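You operate a simulated robot arm through the tools that you are given. There is no shell and no other tool. Be economical: measure what you need, move in short steps, check, and stop when the job is done.

You are at the controls of a simulated two-armed robot. One attempt, no reset.

JOB
Take the teal square pad and leave it on the low shelf of the grey bench. Then open the lower drawer of the grey bench, fetch the yellow sensor and set it in the inside of the lower drawer of the grey bench, then shut the drawer. Keep to this order. Set down upright: yellow sensor.
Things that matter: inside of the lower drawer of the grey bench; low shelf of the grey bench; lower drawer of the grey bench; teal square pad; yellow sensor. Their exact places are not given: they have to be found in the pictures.

Only the result counts: the job must be done as asked and must still hold three seconds after the hand-in. Knocking over, shifting, dropping, spilling or breaking anything else fails it.

ROBOT AND FRAMES
Two 7-joint arms with two-finger parallel grippers on one trunk, on a base that drives. Base frame: it is fixed to the floor where the robot stands at the start and does not move with it; the origin is under the middle of the robot, x ahead of it, y to its left, z up; the surface under the hand at the start is at about z = 850. Readings come in mm, degrees, newtons and seconds.
The left shoulder is at the start at [50, 158, 1133], the right one opposite. With the tool pointing down near the work surface each hand reaches from about 240 to 660 mm from the robot's upright axis, wherever it stands, measured 20 degrees to its own side. Places, roughly: inside of the lower drawer of the grey bench [600, 500, 400]; low shelf of the grey bench [800, -1200, 200]; lower drawer of the grey bench [500, 500, 500]; yellow sensor (3x4x6 cm) [600, -300, 900]. Payload 3.91 kg a hand.
The tool frame of a hand sits at the grasp point between the pads (the TCP): z along the fingers, y along the line on which they close. The tips reach 30 mm beyond it. The gripper opens to 110 mm. The fingers are 20 mm wide and 10 mm thick; the gripper's body (48 by 112 mm) begins 55 mm behind the TCP.
Orientation is that of the tool frame in the base frame, as a unit quaternion [x, y, z, w]. With the fingers straight down and closing along the base's y, the tool's x points along the base's -x, its y along +y and its z along -z.

CONTROLS
- The arms move only by the tool arm_command. It takes "left_increments", "right_increments" or both (then of equal length, played together; a hand with none holds still); each is a list of rows, each a list of 6 numbers: the shift along the base's x, y, z in mm, then the turn, a rotation vector about the base's x, y, z in degrees. In form: [[dx, dy, dz, ax, ay, az], ...]. A call has 1 to 12 rows; each row shifts and turns the commanded pose from where the row before left it. "left_jaw" and "right_jaw" are, for a hand that has rows, the finger opening in mm, from 0 to 110, set as the call begins (left out, the last holds). A row lasts 0.2 s, in which the tool goes at most 50 mm and 8.6 degrees; a call with a longer step from one row to the next is refused whole, and so is a gripper value outside its range. Where a pose cannot be reached the arm comes as near as it can. A force on the tool above 40 N (or 10 N above the force at the start of the call, whichever is more), or a blocked arm, ends the call early, and 0.2 s more pass. Each finger travels about 153 mm/s and halts on what it meets, pressing with about 27 N; the grip force reading is that of the motor and also rises with nothing between the fingers. The clock runs only during rows and for 0.2 s after the last one: add rows that do not move to give the fingers time. The reply holds the time, the measured pose of the TCP, the force on the tool along the base axes, the opening and the grip force, in the units named above and with some noise, with the torque about the TCP (base axes, N m) and any sound that the robot's microphone picked up.
- Cameras (640 x 400 px; columns grow to the right, rows downward): "scene" is now at [110.4, 29.1, 1268.2]; the picture's right is [0.51, -0.86, 0.00], its down [-0.53, -0.31, -0.79] and it looks along [0.68, 0.40, -0.61] (base axes); focal length 214 px, centre (320, 200). "left" rides on the left gripper at [72, -17, -103] in its tool frame; the picture's right is [0.23, 0.97, 0.00], its down [-0.76, 0.18, -0.62] and it looks along [-0.61, 0.14, 0.78] (tool axes); focal length 222 px, centre (320, 200). "right" rides on the right gripper at [72, 17, -103] in its tool frame; the picture's right is [-0.23, 0.97, 0.00], its down [-0.76, -0.18, -0.62] and it looks along [-0.61, -0.14, 0.78] (tool axes); focal length 222 px, centre (320, 200).
- camera(camera): a new picture of that camera. It takes no simulated time.
- raise_lower(by): slides the trunk up (or, below 0, down) by that many mm; the arms and the scene camera ride with it, the base frame stays. It gives what a move gives, with no picture.
- steer(legs): drives the robot by 1 to 6 legs, each [ahead, turn to the left] in mm and degrees, along the robot's own axes; the way and the turn of a leg run together, so that a leg with both is an arc; at most 1500 mm and 180 degrees a leg. The arms and the cameras ride along, it lands a little off, and it stops where it bumps. It gives what a move gives.
- turn_head(pan, tilt): turns the head with the scene camera to pan (to the left, within 80 degrees either way) and tilt (down, from -29 to 69), counted from straight ahead of the robot. It gives what a move gives.
- measure_at(camera, pixels): there is no depth. For up to 12 entries [column, row, z] of the newest picture of that camera ("zoom" is the newest enlarged one), the place [x, y] in the base frame at which the ray of that pixel passes the height z, good to about 3 mm, but the place of the scene camera against the robot may be out by one fixed shift of up to 25 mm in any direction. It takes no simulated time.
- zoom(camera, box): a new picture of the part [left, top, right, bottom] of that camera's present view, enlarged. It takes no simulated time.
- hand_in(): hands the job in; it is judged then, once.

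Work in short steps. Measure before you move; look again where a grasp or a placing could have gone wrong, and mend it. You have 110 turns and 108 pictures in all, those below and enlarged ones among them. Open the grippers and draw the arms clear of the work before you hand the job in, unless the task says otherwise; then end with one line.

The tools are called by a JSON object that holds its "method" and its "body". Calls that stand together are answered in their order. arm_command: Moves the arms, as the interface text tells. Its arguments: {"type":"object","properties":{"left_increments":{"type":"array","items":{"type":"array","items":{"type":"number"}}},"left_jaw":{"type":"number"},"right_increments":{"type":"array","items":{"type":"array","items":{"type":"number"}}},"right_jaw":{"type":"number"}},"required":[]} The other tools are called the same way: raise_lower (by) slides the trunk up or down; steer (legs) drives the base; turn_head (pan, tilt) turns the head that bears the scene camera; camera (camera) takes a picture; measure_at (camera, pixels) gives the place at which the rays of pixels pass given heights; zoom (camera, box) takes an enlarged picture of a part of a camera's view; hand_in () hands the job in.

At the start:

```text
t: 0.0
left_tool_pos: [333.5, 424.5, 1103.6]
left_tool_rot: [0.0, 1.0, 0.001, 0.0]
left_contact_force: [0.2, -0.3, 0.1]
left_ft_torque: [0.05, 0.03, -0.01]
left_grip_width: 110.0
left_grip_force: 0.0
right_tool_pos: [395.9, 74.5, 1085.3]
right_tool_rot: [0.0, 1.0, 0.0, 0.0]
right_contact_force: [0.0, 0.7, -1.3]
right_ft_torque: [0.03, 0.04, 0.0]
right_grip_width: 110.1
right_grip_force: 0.0
trunk travel left (down, up): [-375.0, 107.0]
robot x, y, heading: [-4.3, 1.4, 0.0]
head pan, tilt: [30.6, 37.9]
```

scene: 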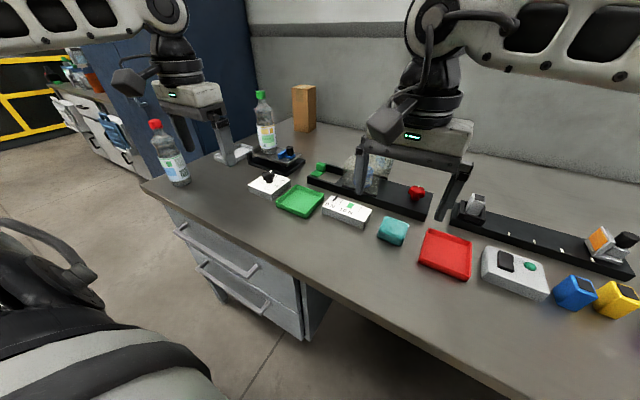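
right: 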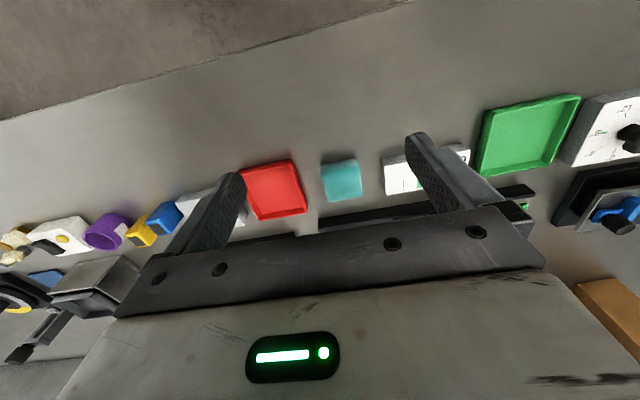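
left: 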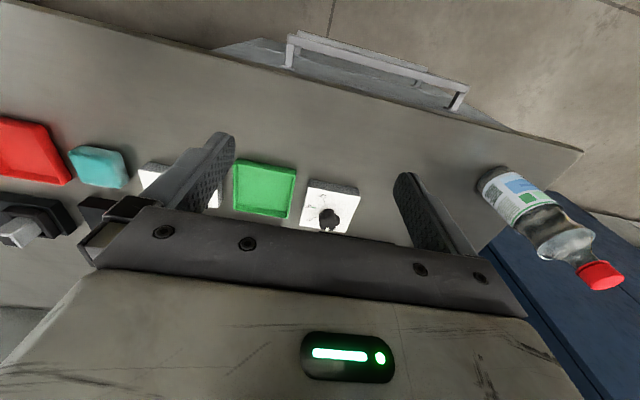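

The teal pad shows at scene (393,230) and the drawers at about (240,280). I'll turn the head right to find the low shelf and the sensor, and measure the pad.

{"method": "measure_at", "body": {"camera": "scene", "pixels": [[380, 228, 865], [393, 218, 865], [408, 232, 865], [393, 243, 850], [393, 230, 865], [380, 236, 850], [407, 243, 850]]}}

{"method": "measure_at", "body": {"camera": "right", "pixels": [[320, 164, 865], [358, 160, 865], [362, 200, 865], [325, 201, 865]]}}

{"method": "turn_head", "body": {"pan": -45, "tilt": 38}}

{"method": "camera", "body": {"camera": "scene"}}

```text
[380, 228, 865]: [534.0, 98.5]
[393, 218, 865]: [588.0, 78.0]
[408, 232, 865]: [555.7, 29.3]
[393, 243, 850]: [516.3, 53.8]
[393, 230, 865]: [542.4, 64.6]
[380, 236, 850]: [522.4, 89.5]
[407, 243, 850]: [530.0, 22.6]
```

```text
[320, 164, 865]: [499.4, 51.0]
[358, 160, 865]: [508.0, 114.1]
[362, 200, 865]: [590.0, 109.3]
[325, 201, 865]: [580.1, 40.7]
```

```text
t: 1.5
left_tool_pos: [333.2, 424.8, 1102.4]
left_tool_rot: [0.0, 1.0, -0.001, 0.0]
left_contact_force: [0.2, -0.5, -0.2]
left_ft_torque: [0.03, -0.01, -0.01]
left_grip_width: 110.0
left_grip_force: 0.0
right_tool_pos: [396.3, 73.5, 1083.9]
right_tool_rot: [0.0, 1.0, 0.002, 0.002]
right_contact_force: [-0.9, -0.2, -0.6]
right_ft_torque: [-0.04, 0.0, -0.02]
right_grip_width: 110.3
right_grip_force: 0.0
trunk travel left (down, up): [-375.0, 107.0]
robot x, y, heading: [2.8, 1.0, -0.3]
head pan, tilt: [-45.0, 38.0]
```

```text
104 pictures are left
```

scene: 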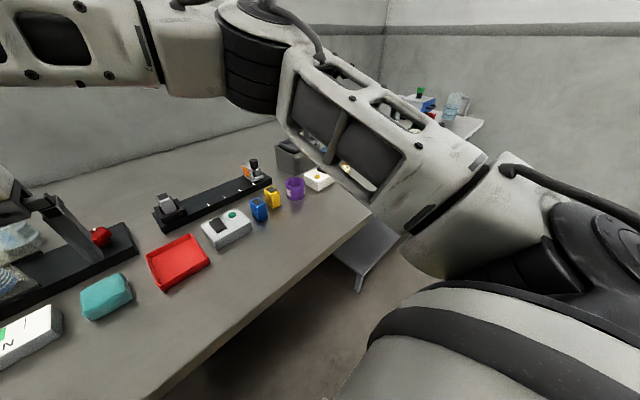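

The yellow sensor appears at (272,197), and a low grey surface at (365,250) past the bench's right end. I'll zoom in on both.

{"method": "zoom", "body": {"camera": "scene", "box": [200, 140, 480, 315]}}

{"method": "measure_at", "body": {"camera": "scene", "pixels": [[272, 207, 850], [272, 188, 900], [395, 240, 200], [360, 280, 200], [340, 258, 200], [370, 228, 850], [160, 395, 850], [104, 295, 870]]}}

```text
2.29 times, centred on (340, 228) of scene
```

zoom: 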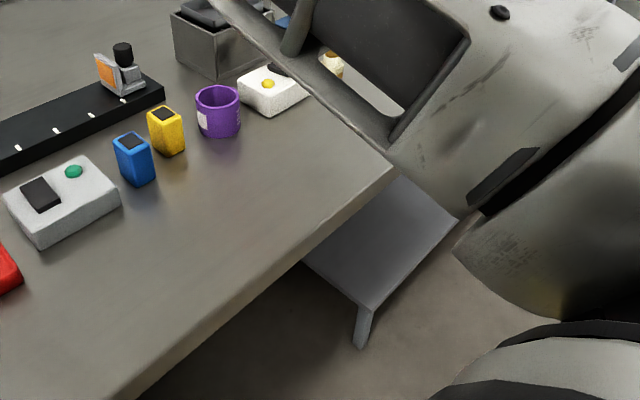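

```text
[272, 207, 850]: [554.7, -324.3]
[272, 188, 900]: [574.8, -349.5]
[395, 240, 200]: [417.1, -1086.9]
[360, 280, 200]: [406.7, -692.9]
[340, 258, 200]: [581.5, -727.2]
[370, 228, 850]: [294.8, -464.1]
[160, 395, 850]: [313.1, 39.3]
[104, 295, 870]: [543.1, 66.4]
```

The pad's centre is around (543,78) and it looks about 62 mm wide along y. I'll bring the right hand above it and look from closer.

{"method": "arm_command", "body": {"right_increments": [[30, 1, -20, 0, 0, 0], [30, 1, -20, 0, 0, 0], [30, 1, -20, 0, 0, 0], [30, 1, -20, 0, 0, 0], [0, 0, 0, 0, 0, 0]]}}

{"method": "camera", "body": {"camera": "right"}}

```text
t: 2.7
left_tool_pos: [333.6, 425.0, 1103.1]
left_tool_rot: [0.0, 1.0, 0.0, 0.0]
left_contact_force: [-0.1, -0.4, 0.4]
left_ft_torque: [0.01, 0.01, -0.02]
left_grip_width: 110.0
left_grip_force: 0.0
right_tool_pos: [516.3, 77.3, 1004.4]
right_tool_rot: [0.0, 1.0, -0.001, 0.0]
right_contact_force: [0.7, 0.4, -0.2]
right_ft_torque: [-0.01, 0.01, 0.02]
right_grip_width: 110.0
right_grip_force: 0.1
trunk travel left (down, up): [-375.0, 107.0]
robot x, y, heading: [0.0, -0.1, 0.0]
head pan, tilt: [-45.0, 38.0]
```

```text
102 pictures are left
```

right: 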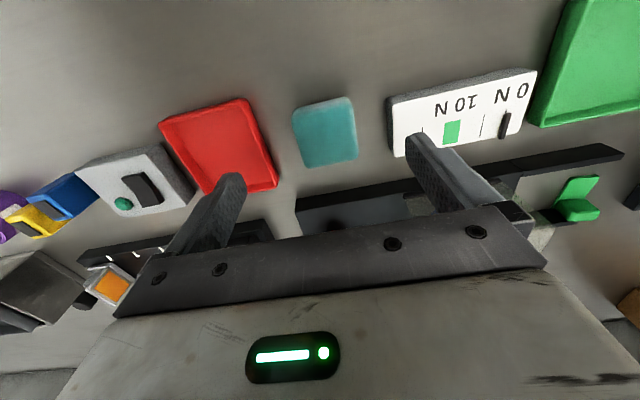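

Measuring the pad's outline in this nearer picture.

{"method": "measure_at", "body": {"camera": "right", "pixels": [[294, 108, 870], [350, 98, 870], [357, 152, 870], [307, 166, 870], [294, 108, 850], [350, 98, 850], [357, 152, 850], [307, 166, 850], [388, 100, 870], [278, 180, 860], [250, 100, 860]]}}

{"method": "zoom", "body": {"camera": "right", "box": [240, 70, 400, 170]}}

```text
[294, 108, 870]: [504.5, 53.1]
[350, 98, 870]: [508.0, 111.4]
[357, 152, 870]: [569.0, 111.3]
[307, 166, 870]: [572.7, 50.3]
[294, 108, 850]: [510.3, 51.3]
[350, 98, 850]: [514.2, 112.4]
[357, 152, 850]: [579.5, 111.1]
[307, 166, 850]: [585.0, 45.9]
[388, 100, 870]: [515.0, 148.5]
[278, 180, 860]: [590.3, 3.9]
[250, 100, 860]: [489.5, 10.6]
```

```text
4.00 times, centred on (320, 120) of right
```

zoom: 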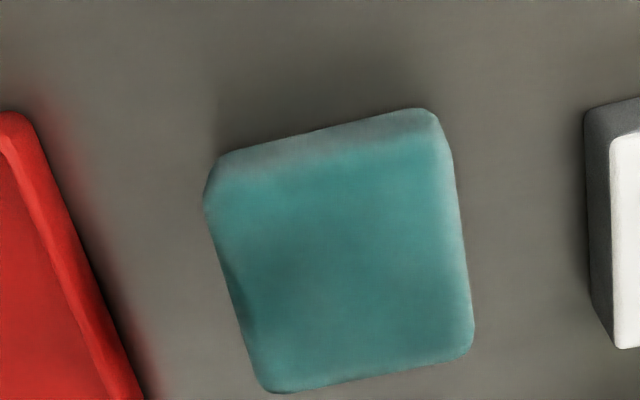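

The pad is about 60×60 mm, squared to the axes, centred near (540,81). I'll descend astride it, with the tips just above the table.

{"method": "arm_command", "body": {"right_increments": [[24, 4, 0, 0, 0, 0], [0, 0, -30, 0, 0, 0], [0, 0, -30, 0, 0, 0], [0, 0, -30, 0, 0, 0], [0, 0, -14, 0, 0, 0], [0, 0, -13, 0, 0, 0], [0, 0, 0, 0, 0, 0]]}}

{"method": "camera", "body": {"camera": "right"}}

```text
t: 4.3
left_tool_pos: [334.2, 424.3, 1101.7]
left_tool_rot: [0.0, 1.0, 0.001, 0.0]
left_contact_force: [0.2, 0.0, 0.6]
left_ft_torque: [0.01, -0.01, -0.04]
left_grip_width: 110.0
left_grip_force: 0.0
right_tool_pos: [540.5, 81.2, 888.0]
right_tool_rot: [0.0, 1.0, 0.0, 0.0]
right_contact_force: [0.0, -0.6, 0.1]
right_ft_torque: [-0.01, 0.0, 0.02]
right_grip_width: 110.1
right_grip_force: 0.1
trunk travel left (down, up): [-375.0, 107.0]
robot x, y, heading: [-0.3, 1.7, -0.3]
head pan, tilt: [-45.0, 38.0]
```

```text
100 pictures are left
```

right: 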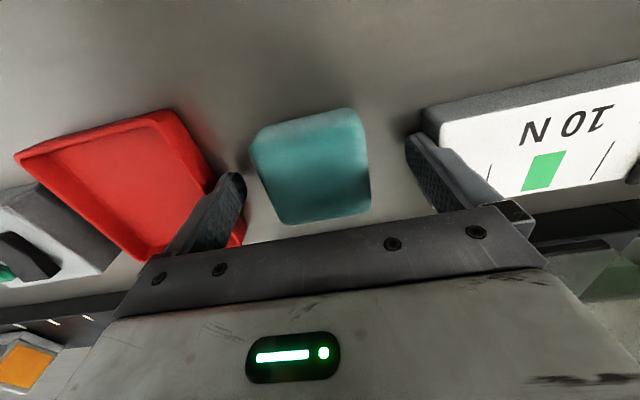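

The pad lies between the fingers and both fingers are clear of the neighbours. I'll lower 3 mm more and close.

{"method": "arm_command", "body": {"right_increments": [[0, 0, -3, 0, 0, 0], [0, 0, 0, 0, 0, 0], [0, 0, 0, 0, 0, 0], [0, 0, 0, 0, 0, 0]], "right_jaw": 40}}

{"method": "arm_command", "body": {"right_increments": [[0, 0, 20, 0, 0, 0], [0, 0, 30, 0, 0, 0], [0, 0, 40, 0, 0, 0], [0, 0, 40, 0, 0, 0], [0, 0, 40, 0, 0, 0], [0, 0, 30, 0, 0, 0]], "right_jaw": 40}}

{"method": "camera", "body": {"camera": "right"}}

```text
t: 5.3
left_tool_pos: [331.9, 423.4, 1102.8]
left_tool_rot: [0.0, 1.0, 0.0, 0.002]
left_contact_force: [0.3, 0.0, -0.9]
left_ft_torque: [-0.03, 0.03, -0.02]
left_grip_width: 110.1
left_grip_force: 0.0
right_tool_pos: [540.7, 82.4, 884.8]
right_tool_rot: [0.0, 1.0, 0.001, 0.002]
right_contact_force: [3.1, -0.5, 13.8]
right_ft_torque: [-0.12, 0.12, 0.01]
right_grip_width: 64.5
right_grip_force: 27.3
trunk travel left (down, up): [-375.0, 107.0]
robot x, y, heading: [0.8, -1.9, 0.0]
head pan, tilt: [-45.0, 38.0]
```

```text
t: 6.7
left_tool_pos: [333.8, 425.0, 1101.7]
left_tool_rot: [0.001, 1.0, 0.0, 0.0]
left_contact_force: [-0.9, -0.3, 0.8]
left_ft_torque: [0.0, -0.01, 0.01]
left_grip_width: 110.2
left_grip_force: 0.2
right_tool_pos: [534.8, 74.4, 1073.5]
right_tool_rot: [-0.001, 1.0, 0.001, 0.0]
right_contact_force: [-0.2, -1.0, -0.4]
right_ft_torque: [-0.04, -0.01, -0.04]
right_grip_width: 64.0
right_grip_force: 27.4
right hand out of reach, approached as far as the arm can: row 6
trunk travel left (down, up): [-375.0, 107.0]
robot x, y, heading: [-3.2, -0.5, -0.2]
head pan, tilt: [-45.0, 38.0]
```

```text
99 pictures are left
```

right: 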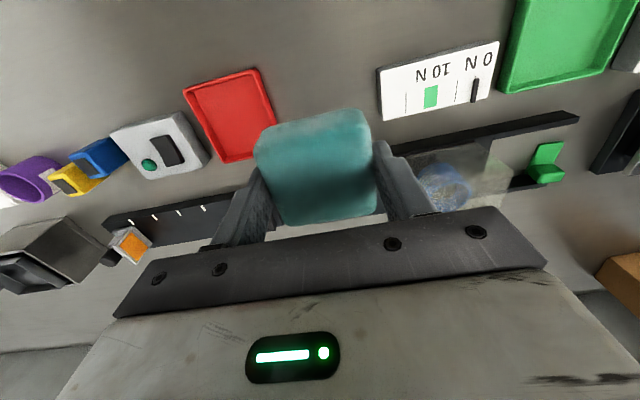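

The pad is held at 64 mm. I'll draw the right hand in, then back away from the bench to get a view of the low shelf.

{"method": "arm_command", "body": {"right_increments": [[-35, -35, 0, 0, 0, 0], [-35, -35, 0, 0, 0, 0], [-35, -35, 0, 0, 0, 0], [-30, -35, 0, 0, 0, 0], [0, -35, 0, 0, 0, 0], [0, 0, 0, 0, 0, 0]]}}

{"method": "steer", "body": {"legs": [[-450, 0]]}}

{"method": "turn_head", "body": {"pan": -50, "tilt": 25}}

{"method": "camera", "body": {"camera": "scene"}}

```text
t: 8.1
left_tool_pos: [333.2, 423.6, 1102.5]
left_tool_rot: [0.0, 1.0, 0.0, 0.0]
left_contact_force: [0.5, -1.0, 0.1]
left_ft_torque: [-0.02, -0.02, 0.03]
left_grip_width: 109.8
left_grip_force: 0.0
right_tool_pos: [400.0, -100.7, 1072.7]
right_tool_rot: [-0.001, 1.0, 0.0, 0.0]
right_contact_force: [-0.6, -0.1, -0.1]
right_ft_torque: [0.0, 0.03, -0.01]
right_grip_width: 64.2
right_grip_force: 27.2
trunk travel left (down, up): [-375.0, 107.0]
robot x, y, heading: [2.9, 1.1, 0.1]
head pan, tilt: [-45.0, 38.0]
```

```text
t: 10.8
left_tool_pos: [-118.0, 424.6, 1102.3]
left_tool_rot: [-0.001, 1.0, 0.0, 0.0]
left_contact_force: [0.3, 0.0, -0.3]
left_ft_torque: [-0.01, 0.01, 0.02]
left_grip_width: 109.6
left_grip_force: 0.0
right_tool_pos: [-51.0, -101.0, 1072.7]
right_tool_rot: [-0.003, 1.0, 0.001, 0.0]
right_contact_force: [-0.6, -0.1, -1.1]
right_ft_torque: [-0.02, -0.01, 0.0]
right_grip_width: 64.3
right_grip_force: 27.2
trunk travel left (down, up): [-375.0, 107.0]
robot x, y, heading: [-451.3, -0.8, 0.1]
head pan, tilt: [-45.0, 38.0]
```

```text
t: 11.6
left_tool_pos: [-119.2, 424.9, 1102.3]
left_tool_rot: [-0.002, 1.0, 0.0, 0.001]
left_contact_force: [0.0, -0.2, 0.0]
left_ft_torque: [-0.01, 0.01, 0.0]
left_grip_width: 110.0
left_grip_force: 0.0
right_tool_pos: [-50.2, -100.7, 1073.4]
right_tool_rot: [-0.001, 1.0, 0.001, 0.0]
right_contact_force: [-1.0, -0.2, 0.3]
right_ft_torque: [0.01, -0.05, 0.02]
right_grip_width: 64.1
right_grip_force: 27.1
trunk travel left (down, up): [-375.0, 107.0]
robot x, y, heading: [-447.6, -1.8, 0.2]
head pan, tilt: [-50.0, 25.0]
```

```text
98 pictures are left
```

scene: 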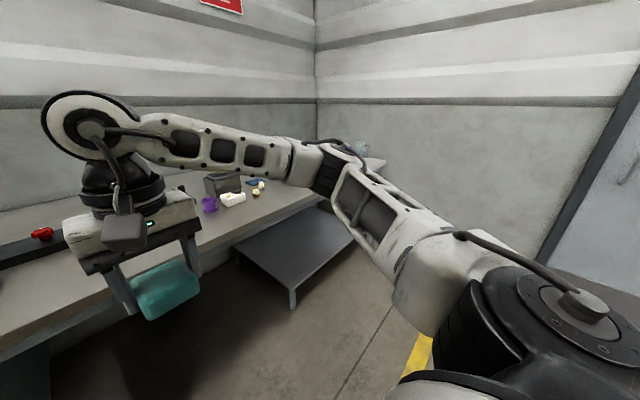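

The low shelf is a table-like surface at the bench's right end, with its near corner at (291,288) and that leg's foot at (293,308). I'll measure at several heights to fix its height.

{"method": "zoom", "body": {"camera": "scene", "box": [210, 170, 410, 320]}}

{"method": "measure_at", "body": {"camera": "scene", "pixels": [[293, 308, 0], [291, 289, 100], [291, 289, 150], [291, 289, 200], [291, 289, 300], [355, 241, 200], [235, 248, 200], [318, 210, 850], [300, 206, 200], [385, 160, 850]]}}

```text
2.67 times, centred on (310, 245) of scene
```

zoom: 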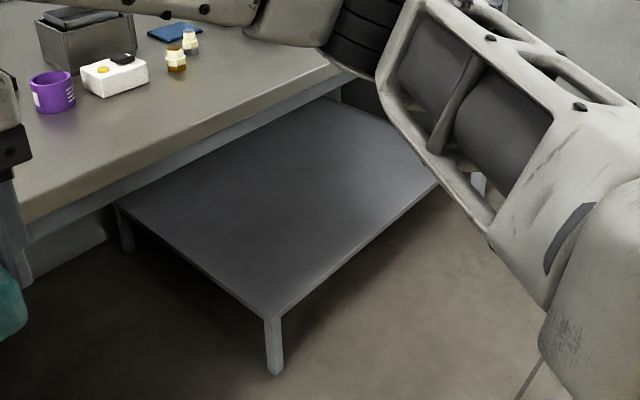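

```text
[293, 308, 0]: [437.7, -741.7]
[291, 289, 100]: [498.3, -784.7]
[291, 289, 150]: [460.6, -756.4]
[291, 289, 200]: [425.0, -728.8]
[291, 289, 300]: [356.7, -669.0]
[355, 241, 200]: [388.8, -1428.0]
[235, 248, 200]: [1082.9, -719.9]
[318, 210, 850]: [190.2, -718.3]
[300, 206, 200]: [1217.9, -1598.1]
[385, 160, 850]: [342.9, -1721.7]
```

The shelf top is at roughly z=195 with its near corner at about (428,-732). I need to know whether the bench top overhangs it, so I'll measure the bench edge.

{"method": "measure_at", "body": {"camera": "scene", "pixels": [[0, 350, 850], [217, 250, 850], [265, 226, 850], [300, 211, 850], [340, 197, 850], [375, 172, 850], [355, 241, 195], [325, 263, 195], [262, 268, 195], [248, 257, 195]]}}

{"method": "measure_at", "body": {"camera": "zoom", "pixels": [[25, 222, 850], [200, 148, 850], [330, 88, 850], [265, 316, 195], [436, 186, 195], [120, 204, 195]]}}

```text
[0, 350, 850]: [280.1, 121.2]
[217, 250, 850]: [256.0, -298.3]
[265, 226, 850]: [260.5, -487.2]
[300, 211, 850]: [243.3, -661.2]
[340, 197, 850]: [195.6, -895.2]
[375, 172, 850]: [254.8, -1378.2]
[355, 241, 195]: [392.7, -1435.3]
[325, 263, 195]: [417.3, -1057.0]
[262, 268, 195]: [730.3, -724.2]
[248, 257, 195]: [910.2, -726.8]
```

```text
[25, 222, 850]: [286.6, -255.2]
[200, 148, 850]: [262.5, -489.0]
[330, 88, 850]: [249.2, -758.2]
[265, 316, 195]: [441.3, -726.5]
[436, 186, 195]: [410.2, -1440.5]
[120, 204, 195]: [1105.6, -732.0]
```

The shelf lies under the bench top: its front is at x≈430, the bench front at x≈280, and y runs from -730 to past -1440. I'll drive to y≈-950 clear of the bench. There I'll fold the left arm aside, lower the trunk, set the hand low and drive it in under the top.

{"method": "arm_command", "body": {"left_increments": [[-40, 10, 0, 0, 0, 0], [-40, 10, 0, 0, 0, 0], [-40, 10, 0, 0, 0, 0], [-40, 10, 0, 0, 0, 0], [-40, 10, 0, 0, 0, 0], [-40, 10, 0, 0, 0, 0], [-30, 0, 0, 0, 0, 0]]}}

{"method": "steer", "body": {"legs": [[0, -90], [950, 0], [0, 90]]}}

{"method": "turn_head", "body": {"pan": -15, "tilt": 35}}

{"method": "camera", "body": {"camera": "scene"}}

```text
t: 13.2
left_tool_pos: [-390.5, 484.3, 1101.7]
left_tool_rot: [-0.001, 1.0, -0.001, 0.0]
left_contact_force: [-0.6, -0.5, -0.1]
left_ft_torque: [-0.01, 0.0, 0.02]
left_grip_width: 110.0
left_grip_force: 0.1
right_tool_pos: [-50.7, -101.2, 1072.2]
right_tool_rot: [-0.002, 1.0, 0.0, 0.0]
right_contact_force: [-0.5, -0.4, 0.0]
right_ft_torque: [0.05, 0.0, 0.01]
right_grip_width: 64.3
right_grip_force: 27.5
trunk travel left (down, up): [-375.0, 107.0]
robot x, y, heading: [-449.9, -2.1, 0.0]
head pan, tilt: [-50.0, 25.0]
```

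```text
t: 25.7
left_tool_pos: [-371.4, -468.3, 1102.4]
left_tool_rot: [-0.005, 1.0, 0.0, 0.0]
left_contact_force: [0.1, 0.2, 1.5]
left_ft_torque: [-0.01, -0.02, 0.0]
left_grip_width: 110.2
left_grip_force: 0.1
right_tool_pos: [-26.8, -1049.3, 1072.8]
right_tool_rot: [-0.005, 1.0, 0.0, 0.0]
right_contact_force: [-0.4, 0.9, -0.9]
right_ft_torque: [0.01, 0.0, -0.03]
right_grip_width: 64.2
right_grip_force: 26.6
trunk travel left (down, up): [-375.0, 107.0]
robot x, y, heading: [-426.4, -957.2, 0.6]
head pan, tilt: [-50.0, 25.0]
```

```text
t: 26.7
left_tool_pos: [-369.7, -467.5, 1102.6]
left_tool_rot: [-0.006, 1.0, -0.001, 0.0]
left_contact_force: [-0.4, 0.5, -0.7]
left_ft_torque: [-0.01, 0.0, 0.0]
left_grip_width: 110.2
left_grip_force: 0.0
right_tool_pos: [-27.2, -1049.3, 1072.4]
right_tool_rot: [-0.005, 1.0, 0.001, 0.0]
right_contact_force: [0.9, 0.3, 0.5]
right_ft_torque: [0.02, -0.01, -0.02]
right_grip_width: 64.2
right_grip_force: 27.2
trunk travel left (down, up): [-375.0, 107.0]
robot x, y, heading: [-428.4, -952.1, 0.7]
head pan, tilt: [-15.0, 35.0]
```

```text
96 pictures are left
```

scene: 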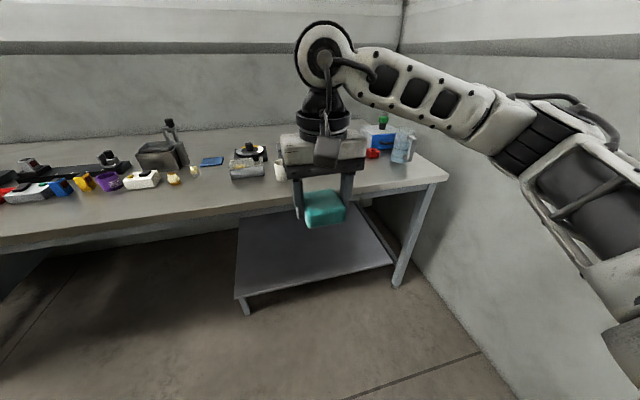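

Clear view now: the shelf front runs from (238,297) to (392,263), and the bench leg is at (398,285). I'll measure these, then lower the trunk fully.

{"method": "measure_at", "body": {"camera": "scene", "pixels": [[238, 297, 195], [392, 264, 195], [320, 280, 195], [240, 220, 195], [447, 179, 850], [245, 210, 850], [398, 287, 0], [100, 232, 850]]}}

{"method": "raise_lower", "body": {"by": -370}}

{"method": "camera", "body": {"camera": "scene"}}

```text
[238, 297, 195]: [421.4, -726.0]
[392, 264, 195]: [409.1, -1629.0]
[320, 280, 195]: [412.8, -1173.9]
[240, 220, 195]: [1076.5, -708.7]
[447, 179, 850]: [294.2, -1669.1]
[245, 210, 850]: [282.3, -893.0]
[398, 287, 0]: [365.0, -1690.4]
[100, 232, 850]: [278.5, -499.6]
```

```text
t: 30.3
left_tool_pos: [-371.4, -467.1, 732.5]
left_tool_rot: [-0.005, 1.0, 0.0, -0.001]
left_contact_force: [0.5, 0.3, -1.2]
left_ft_torque: [-0.03, 0.0, -0.03]
left_grip_width: 109.9
left_grip_force: 0.0
right_tool_pos: [-25.7, -1050.4, 701.4]
right_tool_rot: [-0.005, 1.0, 0.001, -0.001]
right_contact_force: [0.1, 0.2, -0.9]
right_ft_torque: [-0.03, 0.01, 0.0]
right_grip_width: 64.4
right_grip_force: 26.7
trunk travel left (down, up): [-5.0, 477.0]
robot x, y, heading: [-428.1, -954.4, 0.5]
head pan, tilt: [-15.0, 35.0]
```

```text
95 pictures are left
```

scene: 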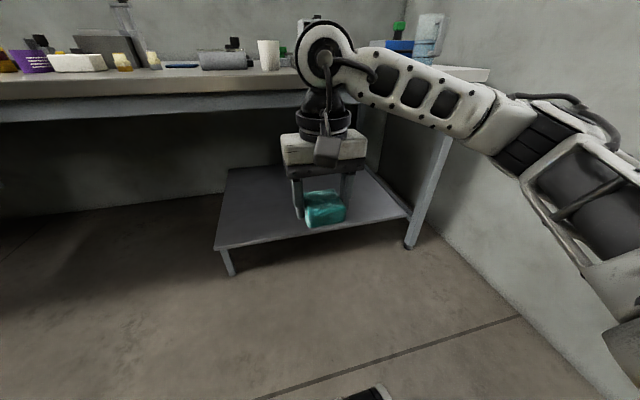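

Now I'll lower the hand in free space to about z≈275 and extend it forward a little.

{"method": "arm_command", "body": {"right_increments": [[6, 0, -36, 0, 0, 0], [6, 0, -36, 0, 0, 0], [6, 0, -36, 0, 0, 0], [6, 0, -36, 0, 0, 0], [6, 0, -36, 0, 0, 0], [6, 0, -36, 0, 0, 0], [6, 0, -36, 0, 0, 0], [6, 0, -36, 0, 0, 0], [6, 0, -36, 0, 0, 0], [6, 0, -36, 0, 0, 0], [6, 0, -36, 0, 0, 0], [6, 0, -30, 0, 0, 0]]}}

{"method": "camera", "body": {"camera": "scene"}}

```text
t: 32.9
left_tool_pos: [-368.8, -467.4, 732.1]
left_tool_rot: [-0.005, 1.0, 0.001, 0.0]
left_contact_force: [0.8, -0.2, 0.0]
left_ft_torque: [-0.03, -0.02, -0.01]
left_grip_width: 110.0
left_grip_force: 0.1
right_tool_pos: [44.9, -1047.8, 276.5]
right_tool_rot: [-0.007, 1.0, 0.001, 0.0]
right_contact_force: [-0.5, 0.3, 0.1]
right_ft_torque: [-0.02, 0.02, 0.03]
right_grip_width: 64.5
right_grip_force: 26.5
trunk travel left (down, up): [-5.0, 477.0]
robot x, y, heading: [-429.7, -954.8, 0.5]
head pan, tilt: [-15.0, 35.0]
```

```text
94 pictures are left
```

scene: 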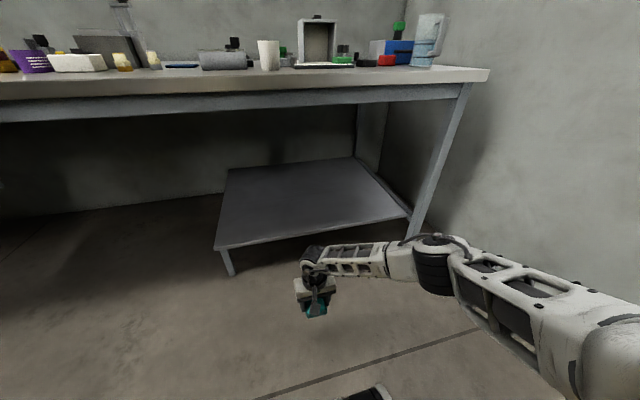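

The vertical pose works low down. I'll extend 55 mm more, then drive ahead 430 mm so the pad sits about 110 mm inside the shelf front; pad bottom is at ≈240, above the shelf at ≈190.

{"method": "arm_command", "body": {"right_increments": [[28, 0, 5, 0, 0, 0], [27, 0, 5, 0, 0, 0], [0, 0, 0, 0, 0, 0]]}}

{"method": "steer", "body": {"legs": [[250, 0]]}}

{"method": "camera", "body": {"camera": "scene"}}

{"method": "camera", "body": {"camera": "right"}}

```text
t: 33.7
left_tool_pos: [-369.2, -467.9, 730.7]
left_tool_rot: [-0.006, 1.0, 0.001, 0.0]
left_contact_force: [-0.4, 0.4, 0.0]
left_ft_torque: [0.03, 0.0, 0.0]
left_grip_width: 109.9
left_grip_force: 0.0
right_tool_pos: [99.9, -1050.5, 286.6]
right_tool_rot: [-0.005, 1.0, 0.0, 0.0]
right_contact_force: [0.8, -0.8, -0.3]
right_ft_torque: [-0.01, 0.0, 0.01]
right_grip_width: 64.3
right_grip_force: 26.7
trunk travel left (down, up): [-5.0, 477.0]
robot x, y, heading: [-424.5, -951.8, 0.7]
head pan, tilt: [-15.0, 35.0]
```

```text
t: 35.5
left_tool_pos: [-121.8, -465.9, 731.5]
left_tool_rot: [-0.007, 1.0, 0.0, 0.0]
left_contact_force: [-0.3, 0.6, -0.3]
left_ft_torque: [-0.01, -0.01, 0.03]
left_grip_width: 110.0
left_grip_force: 0.1
right_tool_pos: [349.7, -1045.1, 286.1]
right_tool_rot: [-0.007, 1.0, 0.001, -0.001]
right_contact_force: [-0.8, -0.2, -0.5]
right_ft_torque: [-0.01, -0.02, 0.0]
right_grip_width: 64.3
right_grip_force: 27.2
trunk travel left (down, up): [-5.0, 477.0]
robot x, y, heading: [-177.2, -951.8, 0.8]
head pan, tilt: [-15.0, 35.0]
```

```text
93 pictures are left
```

scene: 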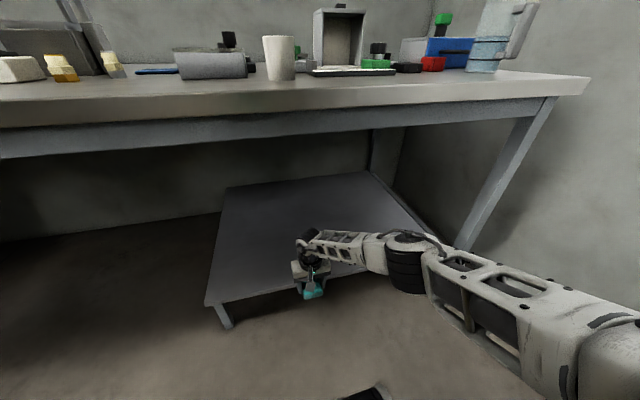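

```text
92 pictures are left
```

right: 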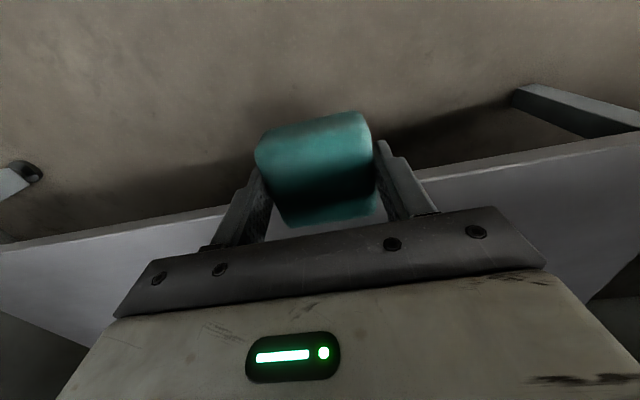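

All clear, and the shelf edge lies just beyond the pad. I'll drive in 190 mm more.

{"method": "steer", "body": {"legs": [[190, 0]]}}

{"method": "camera", "body": {"camera": "right"}}

{"method": "measure_at", "body": {"camera": "right", "pixels": [[320, 150, 190]]}}

```text
t: 37.1
left_tool_pos: [68.5, -461.9, 732.9]
left_tool_rot: [-0.007, 1.0, -0.001, -0.001]
left_contact_force: [-0.3, -0.3, -0.1]
left_ft_torque: [0.03, 0.02, 0.04]
left_grip_width: 110.2
left_grip_force: 0.0
right_tool_pos: [541.5, -1041.4, 286.6]
right_tool_rot: [-0.008, 1.0, 0.0, -0.001]
right_contact_force: [-0.1, 0.7, 0.4]
right_ft_torque: [0.01, -0.01, -0.01]
right_grip_width: 64.0
right_grip_force: 26.9
trunk travel left (down, up): [-5.0, 477.0]
robot x, y, heading: [13.2, -944.5, 1.0]
head pan, tilt: [-15.0, 35.0]
```

```text
91 pictures are left
```

right: 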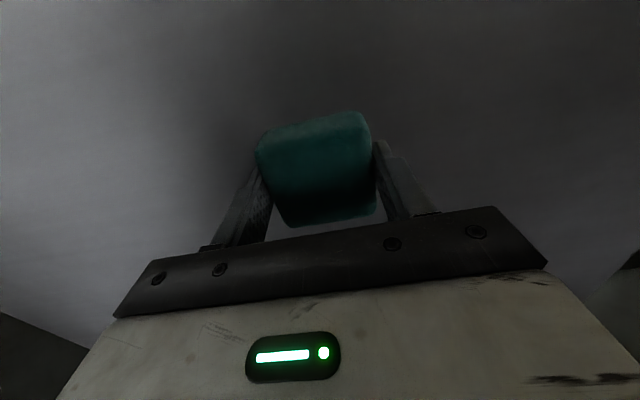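

```text
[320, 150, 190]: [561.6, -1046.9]
```

The pad is over the shelf. I'll lower it gently until contact shows.

{"method": "arm_command", "body": {"right_increments": [[0, 0, -10, 0, 0, 0], [0, 0, -10, 0, 0, 0], [0, 0, -10, 0, 0, 0], [0, 0, -8, 0, 0, 0], [0, 0, -6, 0, 0, 0], [0, 0, 0, 0, 0, 0]]}}

{"method": "arm_command", "body": {"right_increments": [[0, 0, -4, 0, 0, 0], [0, 0, -4, 0, 0, 0], [0, 0, -3, 0, 0, 0], [0, 0, 0, 0, 0, 0]]}}

```text
t: 38.5
left_tool_pos: [66.3, -461.5, 732.7]
left_tool_rot: [-0.008, 1.0, -0.001, 0.002]
left_contact_force: [0.9, -0.4, 0.3]
left_ft_torque: [0.0, -0.01, 0.01]
left_grip_width: 110.0
left_grip_force: 0.1
right_tool_pos: [538.2, -1042.3, 250.3]
right_tool_rot: [-0.01, 1.0, 0.0, 0.007]
right_contact_force: [7.9, 3.4, 38.0]
right_ft_torque: [-0.91, 0.43, 0.3]
right_grip_width: 64.3
right_grip_force: 26.5
right hand out of reach, approached as far as the arm can: row 4, 5
trunk travel left (down, up): [-5.0, 477.0]
robot x, y, heading: [12.9, -946.8, 0.8]
head pan, tilt: [-15.0, 35.0]
```

```text
t: 38.8
left_tool_pos: [66.9, -461.1, 732.1]
left_tool_rot: [-0.009, 1.0, -0.001, 0.0]
left_contact_force: [0.1, 0.3, 0.6]
left_ft_torque: [0.02, 0.0, -0.01]
left_grip_width: 110.1
left_grip_force: 0.2
right_tool_pos: [539.7, -1041.2, 250.7]
right_tool_rot: [-0.009, 1.0, 0.001, 0.006]
right_contact_force: [-7.5, -0.6, 23.1]
right_ft_torque: [-0.65, 0.49, -0.21]
right_grip_width: 64.4
right_grip_force: 26.9
trunk travel left (down, up): [-5.0, 477.0]
robot x, y, heading: [14.6, -947.3, 0.7]
head pan, tilt: [-15.0, 35.0]
stopped in row 1 (right hand): the force on the tool passed its limit at 53 N (the readings are from after the stop); the commanded pose is now the measured one
```

Contact at z≈250 means the pad bottom is at ≈215, plausibly the shelf. I'll check with pictures before letting go.

{"method": "zoom", "body": {"camera": "scene", "box": [200, 150, 440, 300]}}

{"method": "zoom", "body": {"camera": "right", "box": [200, 60, 440, 210]}}

```text
2.67 times, centred on (320, 225) of scene
```

zoom: 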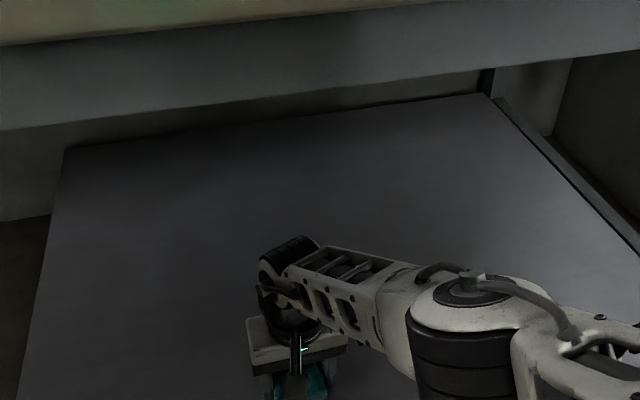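

```text
2.67 times, centred on (320, 135) of right
```

zoom: 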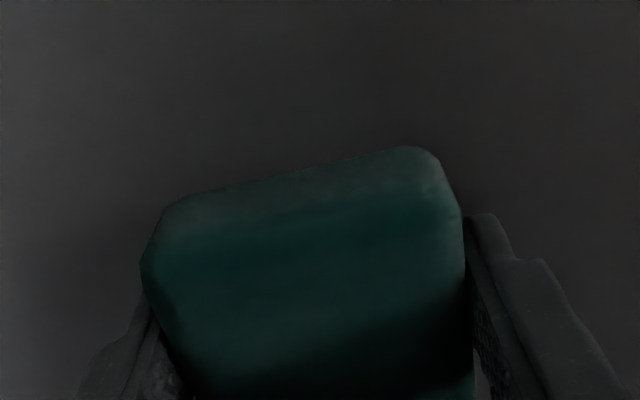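

The force and the view both fit the pad resting on the shelf. I'll open, rise, and look.

{"method": "arm_command", "body": {"right_increments": [[0, 0, 1, 0, 0, 0], [0, 0, 0, 0, 0, 0], [0, 0, 0, 0, 0, 0]], "right_jaw": 105}}

{"method": "arm_command", "body": {"right_increments": [[0, 0, 20, 0, 0, 0], [0, 0, 25, 0, 0, 0], [0, 0, 25, 0, 0, 0], [0, 0, 0, 0, 0, 0]]}}

{"method": "camera", "body": {"camera": "right"}}

```text
t: 39.6
left_tool_pos: [67.9, -461.8, 732.1]
left_tool_rot: [-0.008, 1.0, 0.0, 0.0]
left_contact_force: [0.9, 0.7, 0.5]
left_ft_torque: [-0.01, 0.0, -0.02]
left_grip_width: 109.9
left_grip_force: 0.0
right_tool_pos: [539.1, -1036.7, 249.8]
right_tool_rot: [-0.01, 1.0, 0.003, 0.006]
right_contact_force: [1.8, 18.4, 17.9]
right_ft_torque: [-0.5, 0.09, -0.01]
right_grip_width: 96.2
right_grip_force: 0.0
trunk travel left (down, up): [-5.0, 477.0]
robot x, y, heading: [17.2, -946.1, 0.5]
head pan, tilt: [-15.0, 35.0]
```

```text
t: 40.6
left_tool_pos: [67.6, -462.1, 732.2]
left_tool_rot: [-0.008, 1.0, 0.0, 0.0]
left_contact_force: [0.6, 0.1, -0.3]
left_ft_torque: [0.04, 0.0, -0.01]
left_grip_width: 109.8
left_grip_force: 0.0
right_tool_pos: [539.5, -1041.4, 317.0]
right_tool_rot: [-0.008, 1.0, 0.001, 0.005]
right_contact_force: [-0.2, -0.2, -0.5]
right_ft_torque: [0.02, 0.01, 0.01]
right_grip_width: 105.3
right_grip_force: 0.0
trunk travel left (down, up): [-5.0, 477.0]
robot x, y, heading: [11.3, -950.8, 1.2]
head pan, tilt: [-15.0, 35.0]
```

```text
88 pictures are left
```

right: 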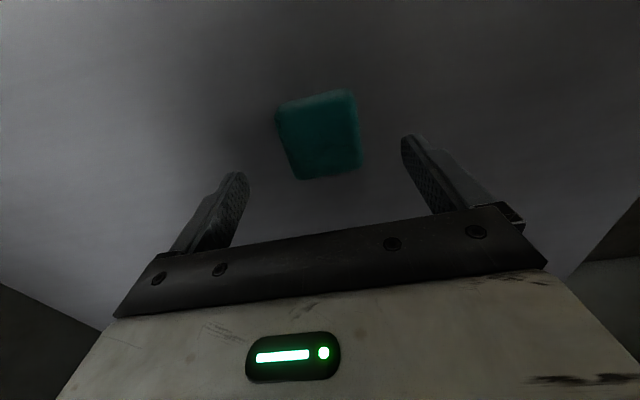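

The pad lies flat on the shelf, released. I'll back out, raise the trunk, and head for the left part of the bench to look at the drawers.

{"method": "steer", "body": {"legs": [[-480, 0]]}}

{"method": "turn_head", "body": {"pan": 50, "tilt": 15}}

{"method": "camera", "body": {"camera": "scene"}}

```text
t: 43.5
left_tool_pos: [-418.2, -470.1, 731.6]
left_tool_rot: [-0.01, 1.0, 0.0, 0.001]
left_contact_force: [-0.2, 0.1, -0.1]
left_ft_torque: [0.01, 0.02, -0.03]
left_grip_width: 110.1
left_grip_force: 0.0
right_tool_pos: [56.8, -1047.4, 317.9]
right_tool_rot: [-0.011, 1.0, 0.001, 0.004]
right_contact_force: [0.1, 0.4, -0.6]
right_ft_torque: [0.01, -0.01, 0.04]
right_grip_width: 105.1
right_grip_force: 0.2
trunk travel left (down, up): [-5.0, 477.0]
robot x, y, heading: [-469.2, -958.9, 1.1]
head pan, tilt: [-15.0, 35.0]
```

```text
t: 44.8
left_tool_pos: [-418.3, -470.5, 733.0]
left_tool_rot: [-0.01, 1.0, 0.0, 0.0]
left_contact_force: [0.3, 0.9, -0.3]
left_ft_torque: [0.01, 0.0, 0.01]
left_grip_width: 110.0
left_grip_force: 0.2
right_tool_pos: [55.7, -1047.7, 318.5]
right_tool_rot: [-0.012, 1.0, 0.001, 0.005]
right_contact_force: [0.4, 0.9, 0.0]
right_ft_torque: [0.01, 0.02, -0.01]
right_grip_width: 105.4
right_grip_force: 0.0
trunk travel left (down, up): [-5.0, 477.0]
robot x, y, heading: [-469.5, -955.4, 1.2]
head pan, tilt: [50.0, 15.0]
```

```text
87 pictures are left
```

scene: 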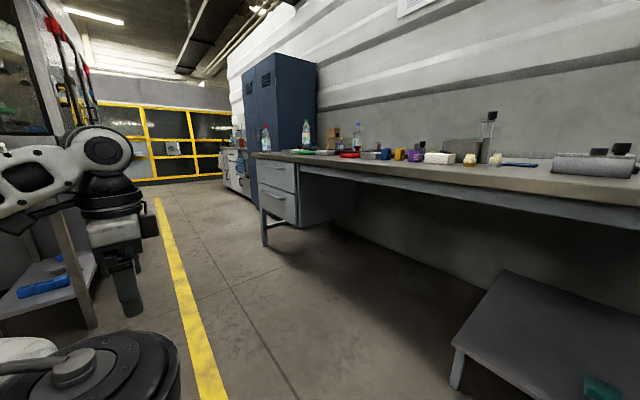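

I can see the drawers at (277,190), plus something standing to my left at (50,280). I'll measure that obstacle and the drawers before driving.

{"method": "measure_at", "body": {"camera": "scene", "pixels": [[90, 328, 0], [160, 200, 0], [230, 398, 0], [268, 246, 0], [259, 158, 850], [299, 168, 850], [285, 210, 500], [95, 255, 300]]}}

{"method": "zoom", "body": {"camera": "scene", "box": [220, 110, 420, 260]}}

```text
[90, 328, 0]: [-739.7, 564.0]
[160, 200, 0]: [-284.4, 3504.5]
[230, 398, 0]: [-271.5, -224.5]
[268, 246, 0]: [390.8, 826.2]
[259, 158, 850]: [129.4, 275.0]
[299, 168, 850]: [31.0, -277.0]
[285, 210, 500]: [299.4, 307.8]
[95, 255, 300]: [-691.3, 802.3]
```

```text
2.67 times, centred on (320, 185) of scene
```

zoom: 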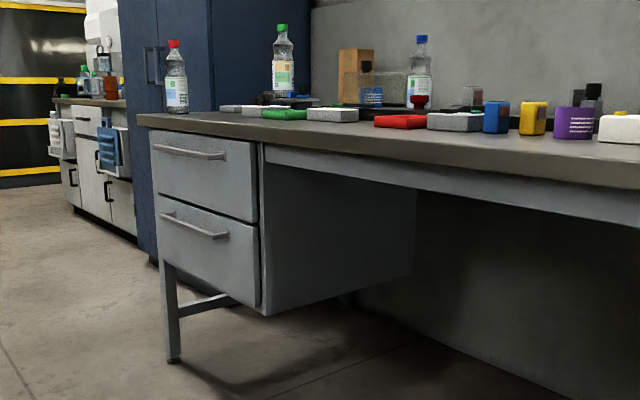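

The drawer block is at about y 300–650, with a second bench behind at x<-700, y>560. I'll tuck the right hand, then drive diagonally to about (-250,150) and turn to face the drawers.

{"method": "arm_command", "body": {"right_increments": [[-30, -20, 20, 0, 0, 0], [-30, -20, 20, 0, 0, 0], [-30, -20, 20, 0, 0, 0], [-30, -20, 20, 0, 0, 0], [-30, -20, 20, 0, 0, 0], [-30, -20, 20, 0, 0, 0], [-30, -20, 20, 0, 0, 0], [0, 0, 0, 0, 0, 0]], "right_jaw": 60}}

{"method": "steer", "body": {"legs": [[0, 76], [1120, 0], [0, -77]]}}

{"method": "turn_head", "body": {"pan": 40, "tilt": 30}}

{"method": "camera", "body": {"camera": "scene"}}

```text
t: 46.6
left_tool_pos: [-418.8, -470.3, 732.5]
left_tool_rot: [-0.011, 1.0, 0.0, 0.0]
left_contact_force: [-0.5, -0.3, -0.4]
left_ft_torque: [0.01, -0.01, 0.0]
left_grip_width: 110.2
left_grip_force: 0.1
right_tool_pos: [-153.9, -1187.6, 458.4]
right_tool_rot: [-0.011, 1.0, 0.001, 0.005]
right_contact_force: [-0.6, 0.6, 0.6]
right_ft_torque: [0.01, -0.01, 0.03]
right_grip_width: 60.0
right_grip_force: 0.1
trunk travel left (down, up): [-5.0, 477.0]
robot x, y, heading: [-474.7, -953.3, 1.0]
head pan, tilt: [50.0, 15.0]
```

```text
t: 58.9
left_tool_pos: [-160.3, 611.2, 732.3]
left_tool_rot: [-0.004, 1.0, 0.0, 0.0]
left_contact_force: [-0.2, 0.7, 0.1]
left_ft_torque: [-0.03, 0.03, -0.04]
left_grip_width: 110.0
left_grip_force: 0.1
right_tool_pos: [95.2, -107.5, 459.2]
right_tool_rot: [-0.005, 1.0, 0.0, 0.005]
right_contact_force: [-0.8, 0.1, -0.3]
right_ft_torque: [0.02, 0.01, -0.01]
right_grip_width: 59.9
right_grip_force: 0.0
trunk travel left (down, up): [-5.0, 477.0]
robot x, y, heading: [-220.0, 125.8, 0.4]
head pan, tilt: [50.0, 15.0]
```

```text
t: 59.6
left_tool_pos: [-161.0, 611.8, 731.7]
left_tool_rot: [-0.003, 1.0, 0.0, 0.001]
left_contact_force: [-0.5, 0.4, 0.9]
left_ft_torque: [0.0, -0.01, 0.01]
left_grip_width: 110.1
left_grip_force: 0.1
right_tool_pos: [95.3, -107.5, 459.2]
right_tool_rot: [-0.005, 1.0, 0.001, 0.005]
right_contact_force: [0.5, -0.4, -0.3]
right_ft_torque: [-0.02, 0.03, 0.0]
right_grip_width: 59.8
right_grip_force: 0.0
trunk travel left (down, up): [-5.0, 477.0]
robot x, y, heading: [-220.5, 124.7, 0.5]
head pan, tilt: [40.0, 30.0]
```

```text
85 pictures are left
```

scene: 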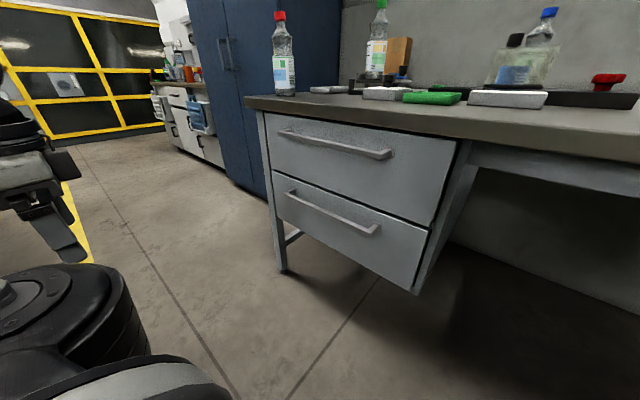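

The lower drawer handle runs from (288,192) to (377,231). I'll measure it and the drawer corners at several candidate heights.

{"method": "zoom", "body": {"camera": "scene", "box": [240, 90, 480, 300]}}

{"method": "measure_at", "body": {"camera": "scene", "pixels": [[288, 192, 500], [288, 192, 550], [375, 231, 500], [375, 231, 550], [375, 231, 600], [430, 227, 550], [430, 227, 600], [274, 171, 600], [413, 293, 400], [413, 293, 450], [470, 131, 850], [247, 98, 850]]}}

```text
1.90 times, centred on (360, 195) of scene
```

zoom: 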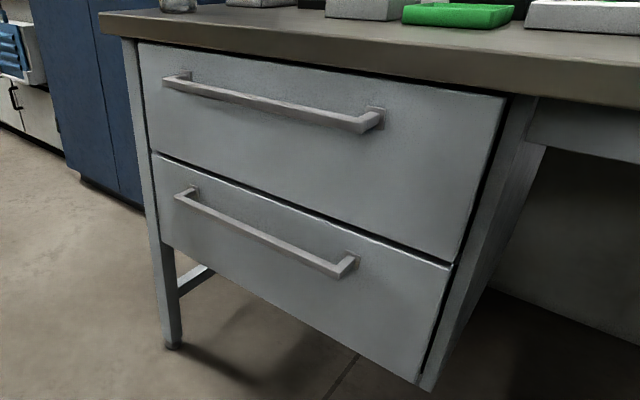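

```text
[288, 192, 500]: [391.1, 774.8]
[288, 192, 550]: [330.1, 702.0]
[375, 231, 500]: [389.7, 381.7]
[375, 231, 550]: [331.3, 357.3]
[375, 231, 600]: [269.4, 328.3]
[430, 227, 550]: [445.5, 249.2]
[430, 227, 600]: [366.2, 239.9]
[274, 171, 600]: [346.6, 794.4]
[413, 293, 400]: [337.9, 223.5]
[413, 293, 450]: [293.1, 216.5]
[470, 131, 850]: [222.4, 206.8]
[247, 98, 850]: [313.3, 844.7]
```

Triangulating with the first picture puts the lower handle at about x≈312, z≈567, y 345–677. I'll turn the left hand so it points forward with the fingers closing vertically, first yawing -90°.

{"method": "arm_command", "body": {"left_increments": [[10, -8, -5, 0, 0, -8.2], [10, -8, -5, 0, 0, -8.2], [10, -8, -5, 0, 0, -8.2], [10, -8, -5, 0, 0, -8.2], [10, -8, -5, 0, 0, -8.2], [10, -8, -5, 0, 0, -8.2], [10, -8, -5, 0, 0, -8.2], [10, -8, -5, 0, 0, -8.2], [10, -8, -5, 0, 0, -8.2], [10, -8, -5, 0, 0, -8.2], [10, -8, -5, 0, 0, -8], [0, 0, 0, 0, 0, 0]]}}

{"method": "arm_command", "body": {"left_increments": [[8, -4, -5, 0, -8.2, 0], [8, -4, -5, 0, -8.2, 0], [8, -4, -5, 0, -8.2, 0], [8, -4, -5, 0, -8.2, 0], [8, -4, -5, 0, -8.2, 0], [8, -4, -5, 0, -8.2, 0], [8, -4, -5, 0, -8.2, 0], [8, -4, -5, 0, -8.2, 0], [8, -4, -5, 0, -8.2, 0], [8, -4, -5, 0, -8.2, 0], [8, -4, -5, 0, -8, 0], [0, 0, 0, 0, 0, 0]]}}

{"method": "camera", "body": {"camera": "scene"}}

{"method": "camera", "body": {"camera": "left"}}

```text
t: 62.2
left_tool_pos: [-50.6, 522.3, 677.2]
left_tool_rot: [0.705, 0.709, 0.0, 0.0]
left_contact_force: [-0.3, -0.7, 0.1]
left_ft_torque: [-0.02, 0.01, 0.01]
left_grip_width: 109.9
left_grip_force: 0.2
right_tool_pos: [95.7, -106.2, 459.1]
right_tool_rot: [-0.006, 1.0, 0.001, 0.004]
right_contact_force: [-0.1, -0.2, -0.8]
right_ft_torque: [0.02, 0.0, -0.02]
right_grip_width: 60.1
right_grip_force: 0.0
trunk travel left (down, up): [-5.0, 477.0]
robot x, y, heading: [-221.9, 127.4, 0.3]
head pan, tilt: [40.0, 30.0]
```

```text
t: 64.8
left_tool_pos: [85.7, 550.2, 652.3]
left_tool_rot: [0.498, 0.503, 0.497, 0.502]
left_contact_force: [-0.1, -0.3, -0.2]
left_ft_torque: [0.0, 0.03, 0.0]
left_grip_width: 110.0
left_grip_force: 0.1
left hand out of reach, approached as far as the arm can: row 2, 3, 4, 5, 6, 7, 8, 11
right_tool_pos: [95.2, -106.8, 459.7]
right_tool_rot: [-0.005, 1.0, 0.001, 0.004]
right_contact_force: [-0.1, 0.2, 0.2]
right_ft_torque: [0.01, -0.02, -0.03]
right_grip_width: 59.9
right_grip_force: 0.0
trunk travel left (down, up): [-5.0, 477.0]
robot x, y, heading: [-220.3, 124.4, 0.5]
head pan, tilt: [40.0, 30.0]
```

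```text
83 pictures are left
```

scene: 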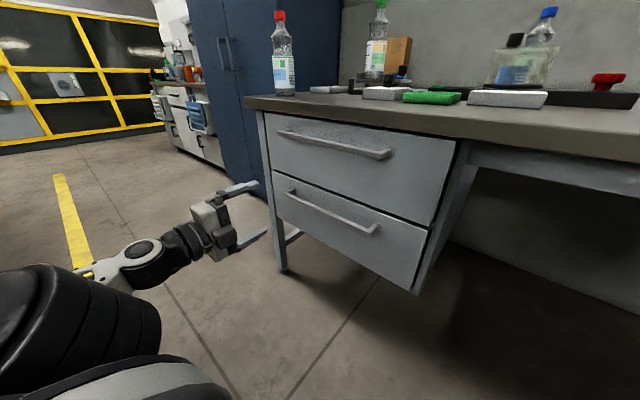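

```text
82 pictures are left
```

left: 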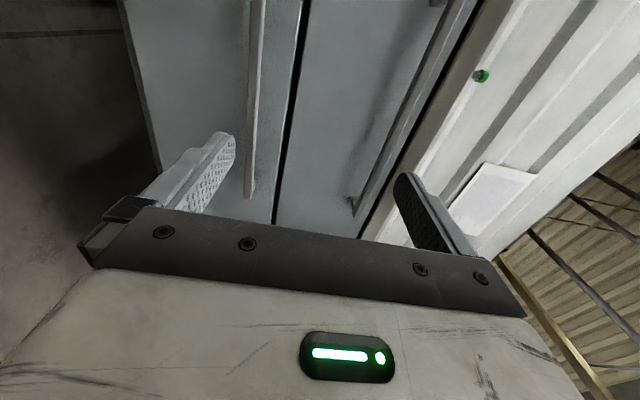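

The horizontal pose is reached (the commanded point was too close in). By the left picture the handle's right end (250,197) gives z≈565, y≈342 for x=312, which agrees. I'll move towards (200,460,567).

{"method": "arm_command", "body": {"left_increments": [[30, -4, -10, 0, 0, 0], [30, -4, -10, 0, 0, 0], [30, -4, -10, 0, 0, 0], [30, -4, -10, 0, 0, 0], [30, -2, -10, 0, 0, 0], [13, 0, -5, 0, 0, 0], [0, 0, 0, 0, 0, 0]]}}

{"method": "camera", "body": {"camera": "left"}}

```text
t: 66.4
left_tool_pos: [250.6, 533.7, 598.2]
left_tool_rot: [0.498, 0.503, 0.497, 0.502]
left_contact_force: [-0.5, -0.2, -0.3]
left_ft_torque: [0.0, -0.01, 0.03]
left_grip_width: 110.3
left_grip_force: 0.0
right_tool_pos: [94.8, -107.3, 459.8]
right_tool_rot: [-0.006, 1.0, 0.001, 0.004]
right_contact_force: [-0.1, -0.6, -0.7]
right_ft_torque: [-0.01, -0.01, -0.01]
right_grip_width: 59.7
right_grip_force: 0.0
trunk travel left (down, up): [-5.0, 477.0]
robot x, y, heading: [-218.1, 128.0, 0.6]
head pan, tilt: [40.0, 30.0]
```

```text
81 pictures are left
```

left: 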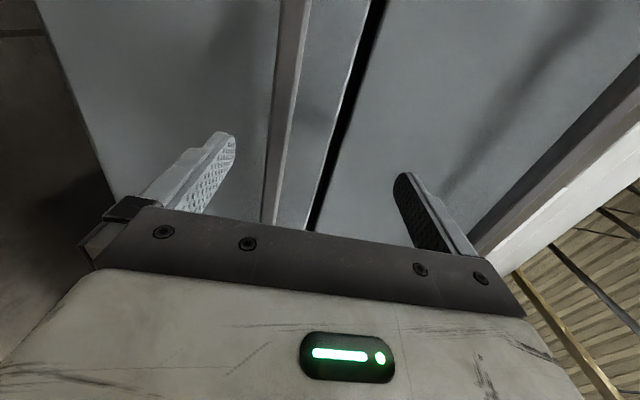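

Increments run from the measured pose, now (250,534,598). The bar crosses at column ≈270, giving z≈564, so I'll go down 34 mm and then advance 48 mm.

{"method": "arm_command", "body": {"left_increments": [[0, -15, -17, 0, 0, 0], [0, -15, -17, 0, 0, 0], [0, 0, 0, 0, 0, 0]]}}

{"method": "camera", "body": {"camera": "left"}}

```text
t: 67.2
left_tool_pos: [249.3, 504.8, 562.7]
left_tool_rot: [0.498, 0.502, 0.498, 0.503]
left_contact_force: [0.3, -0.3, -0.7]
left_ft_torque: [0.0, -0.03, -0.04]
left_grip_width: 110.0
left_grip_force: 0.1
right_tool_pos: [93.6, -106.6, 458.9]
right_tool_rot: [-0.005, 1.0, 0.001, 0.005]
right_contact_force: [-0.2, 0.3, -0.4]
right_ft_torque: [-0.02, -0.02, 0.03]
right_grip_width: 60.0
right_grip_force: 0.1
trunk travel left (down, up): [-5.0, 477.0]
robot x, y, heading: [-221.2, 123.3, 0.6]
head pan, tilt: [40.0, 30.0]
```

```text
80 pictures are left
```

left: 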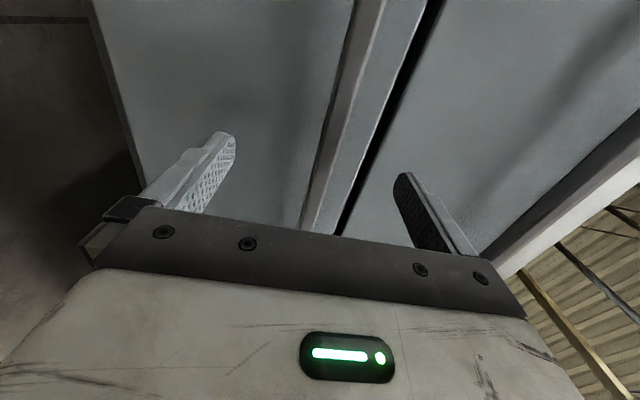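

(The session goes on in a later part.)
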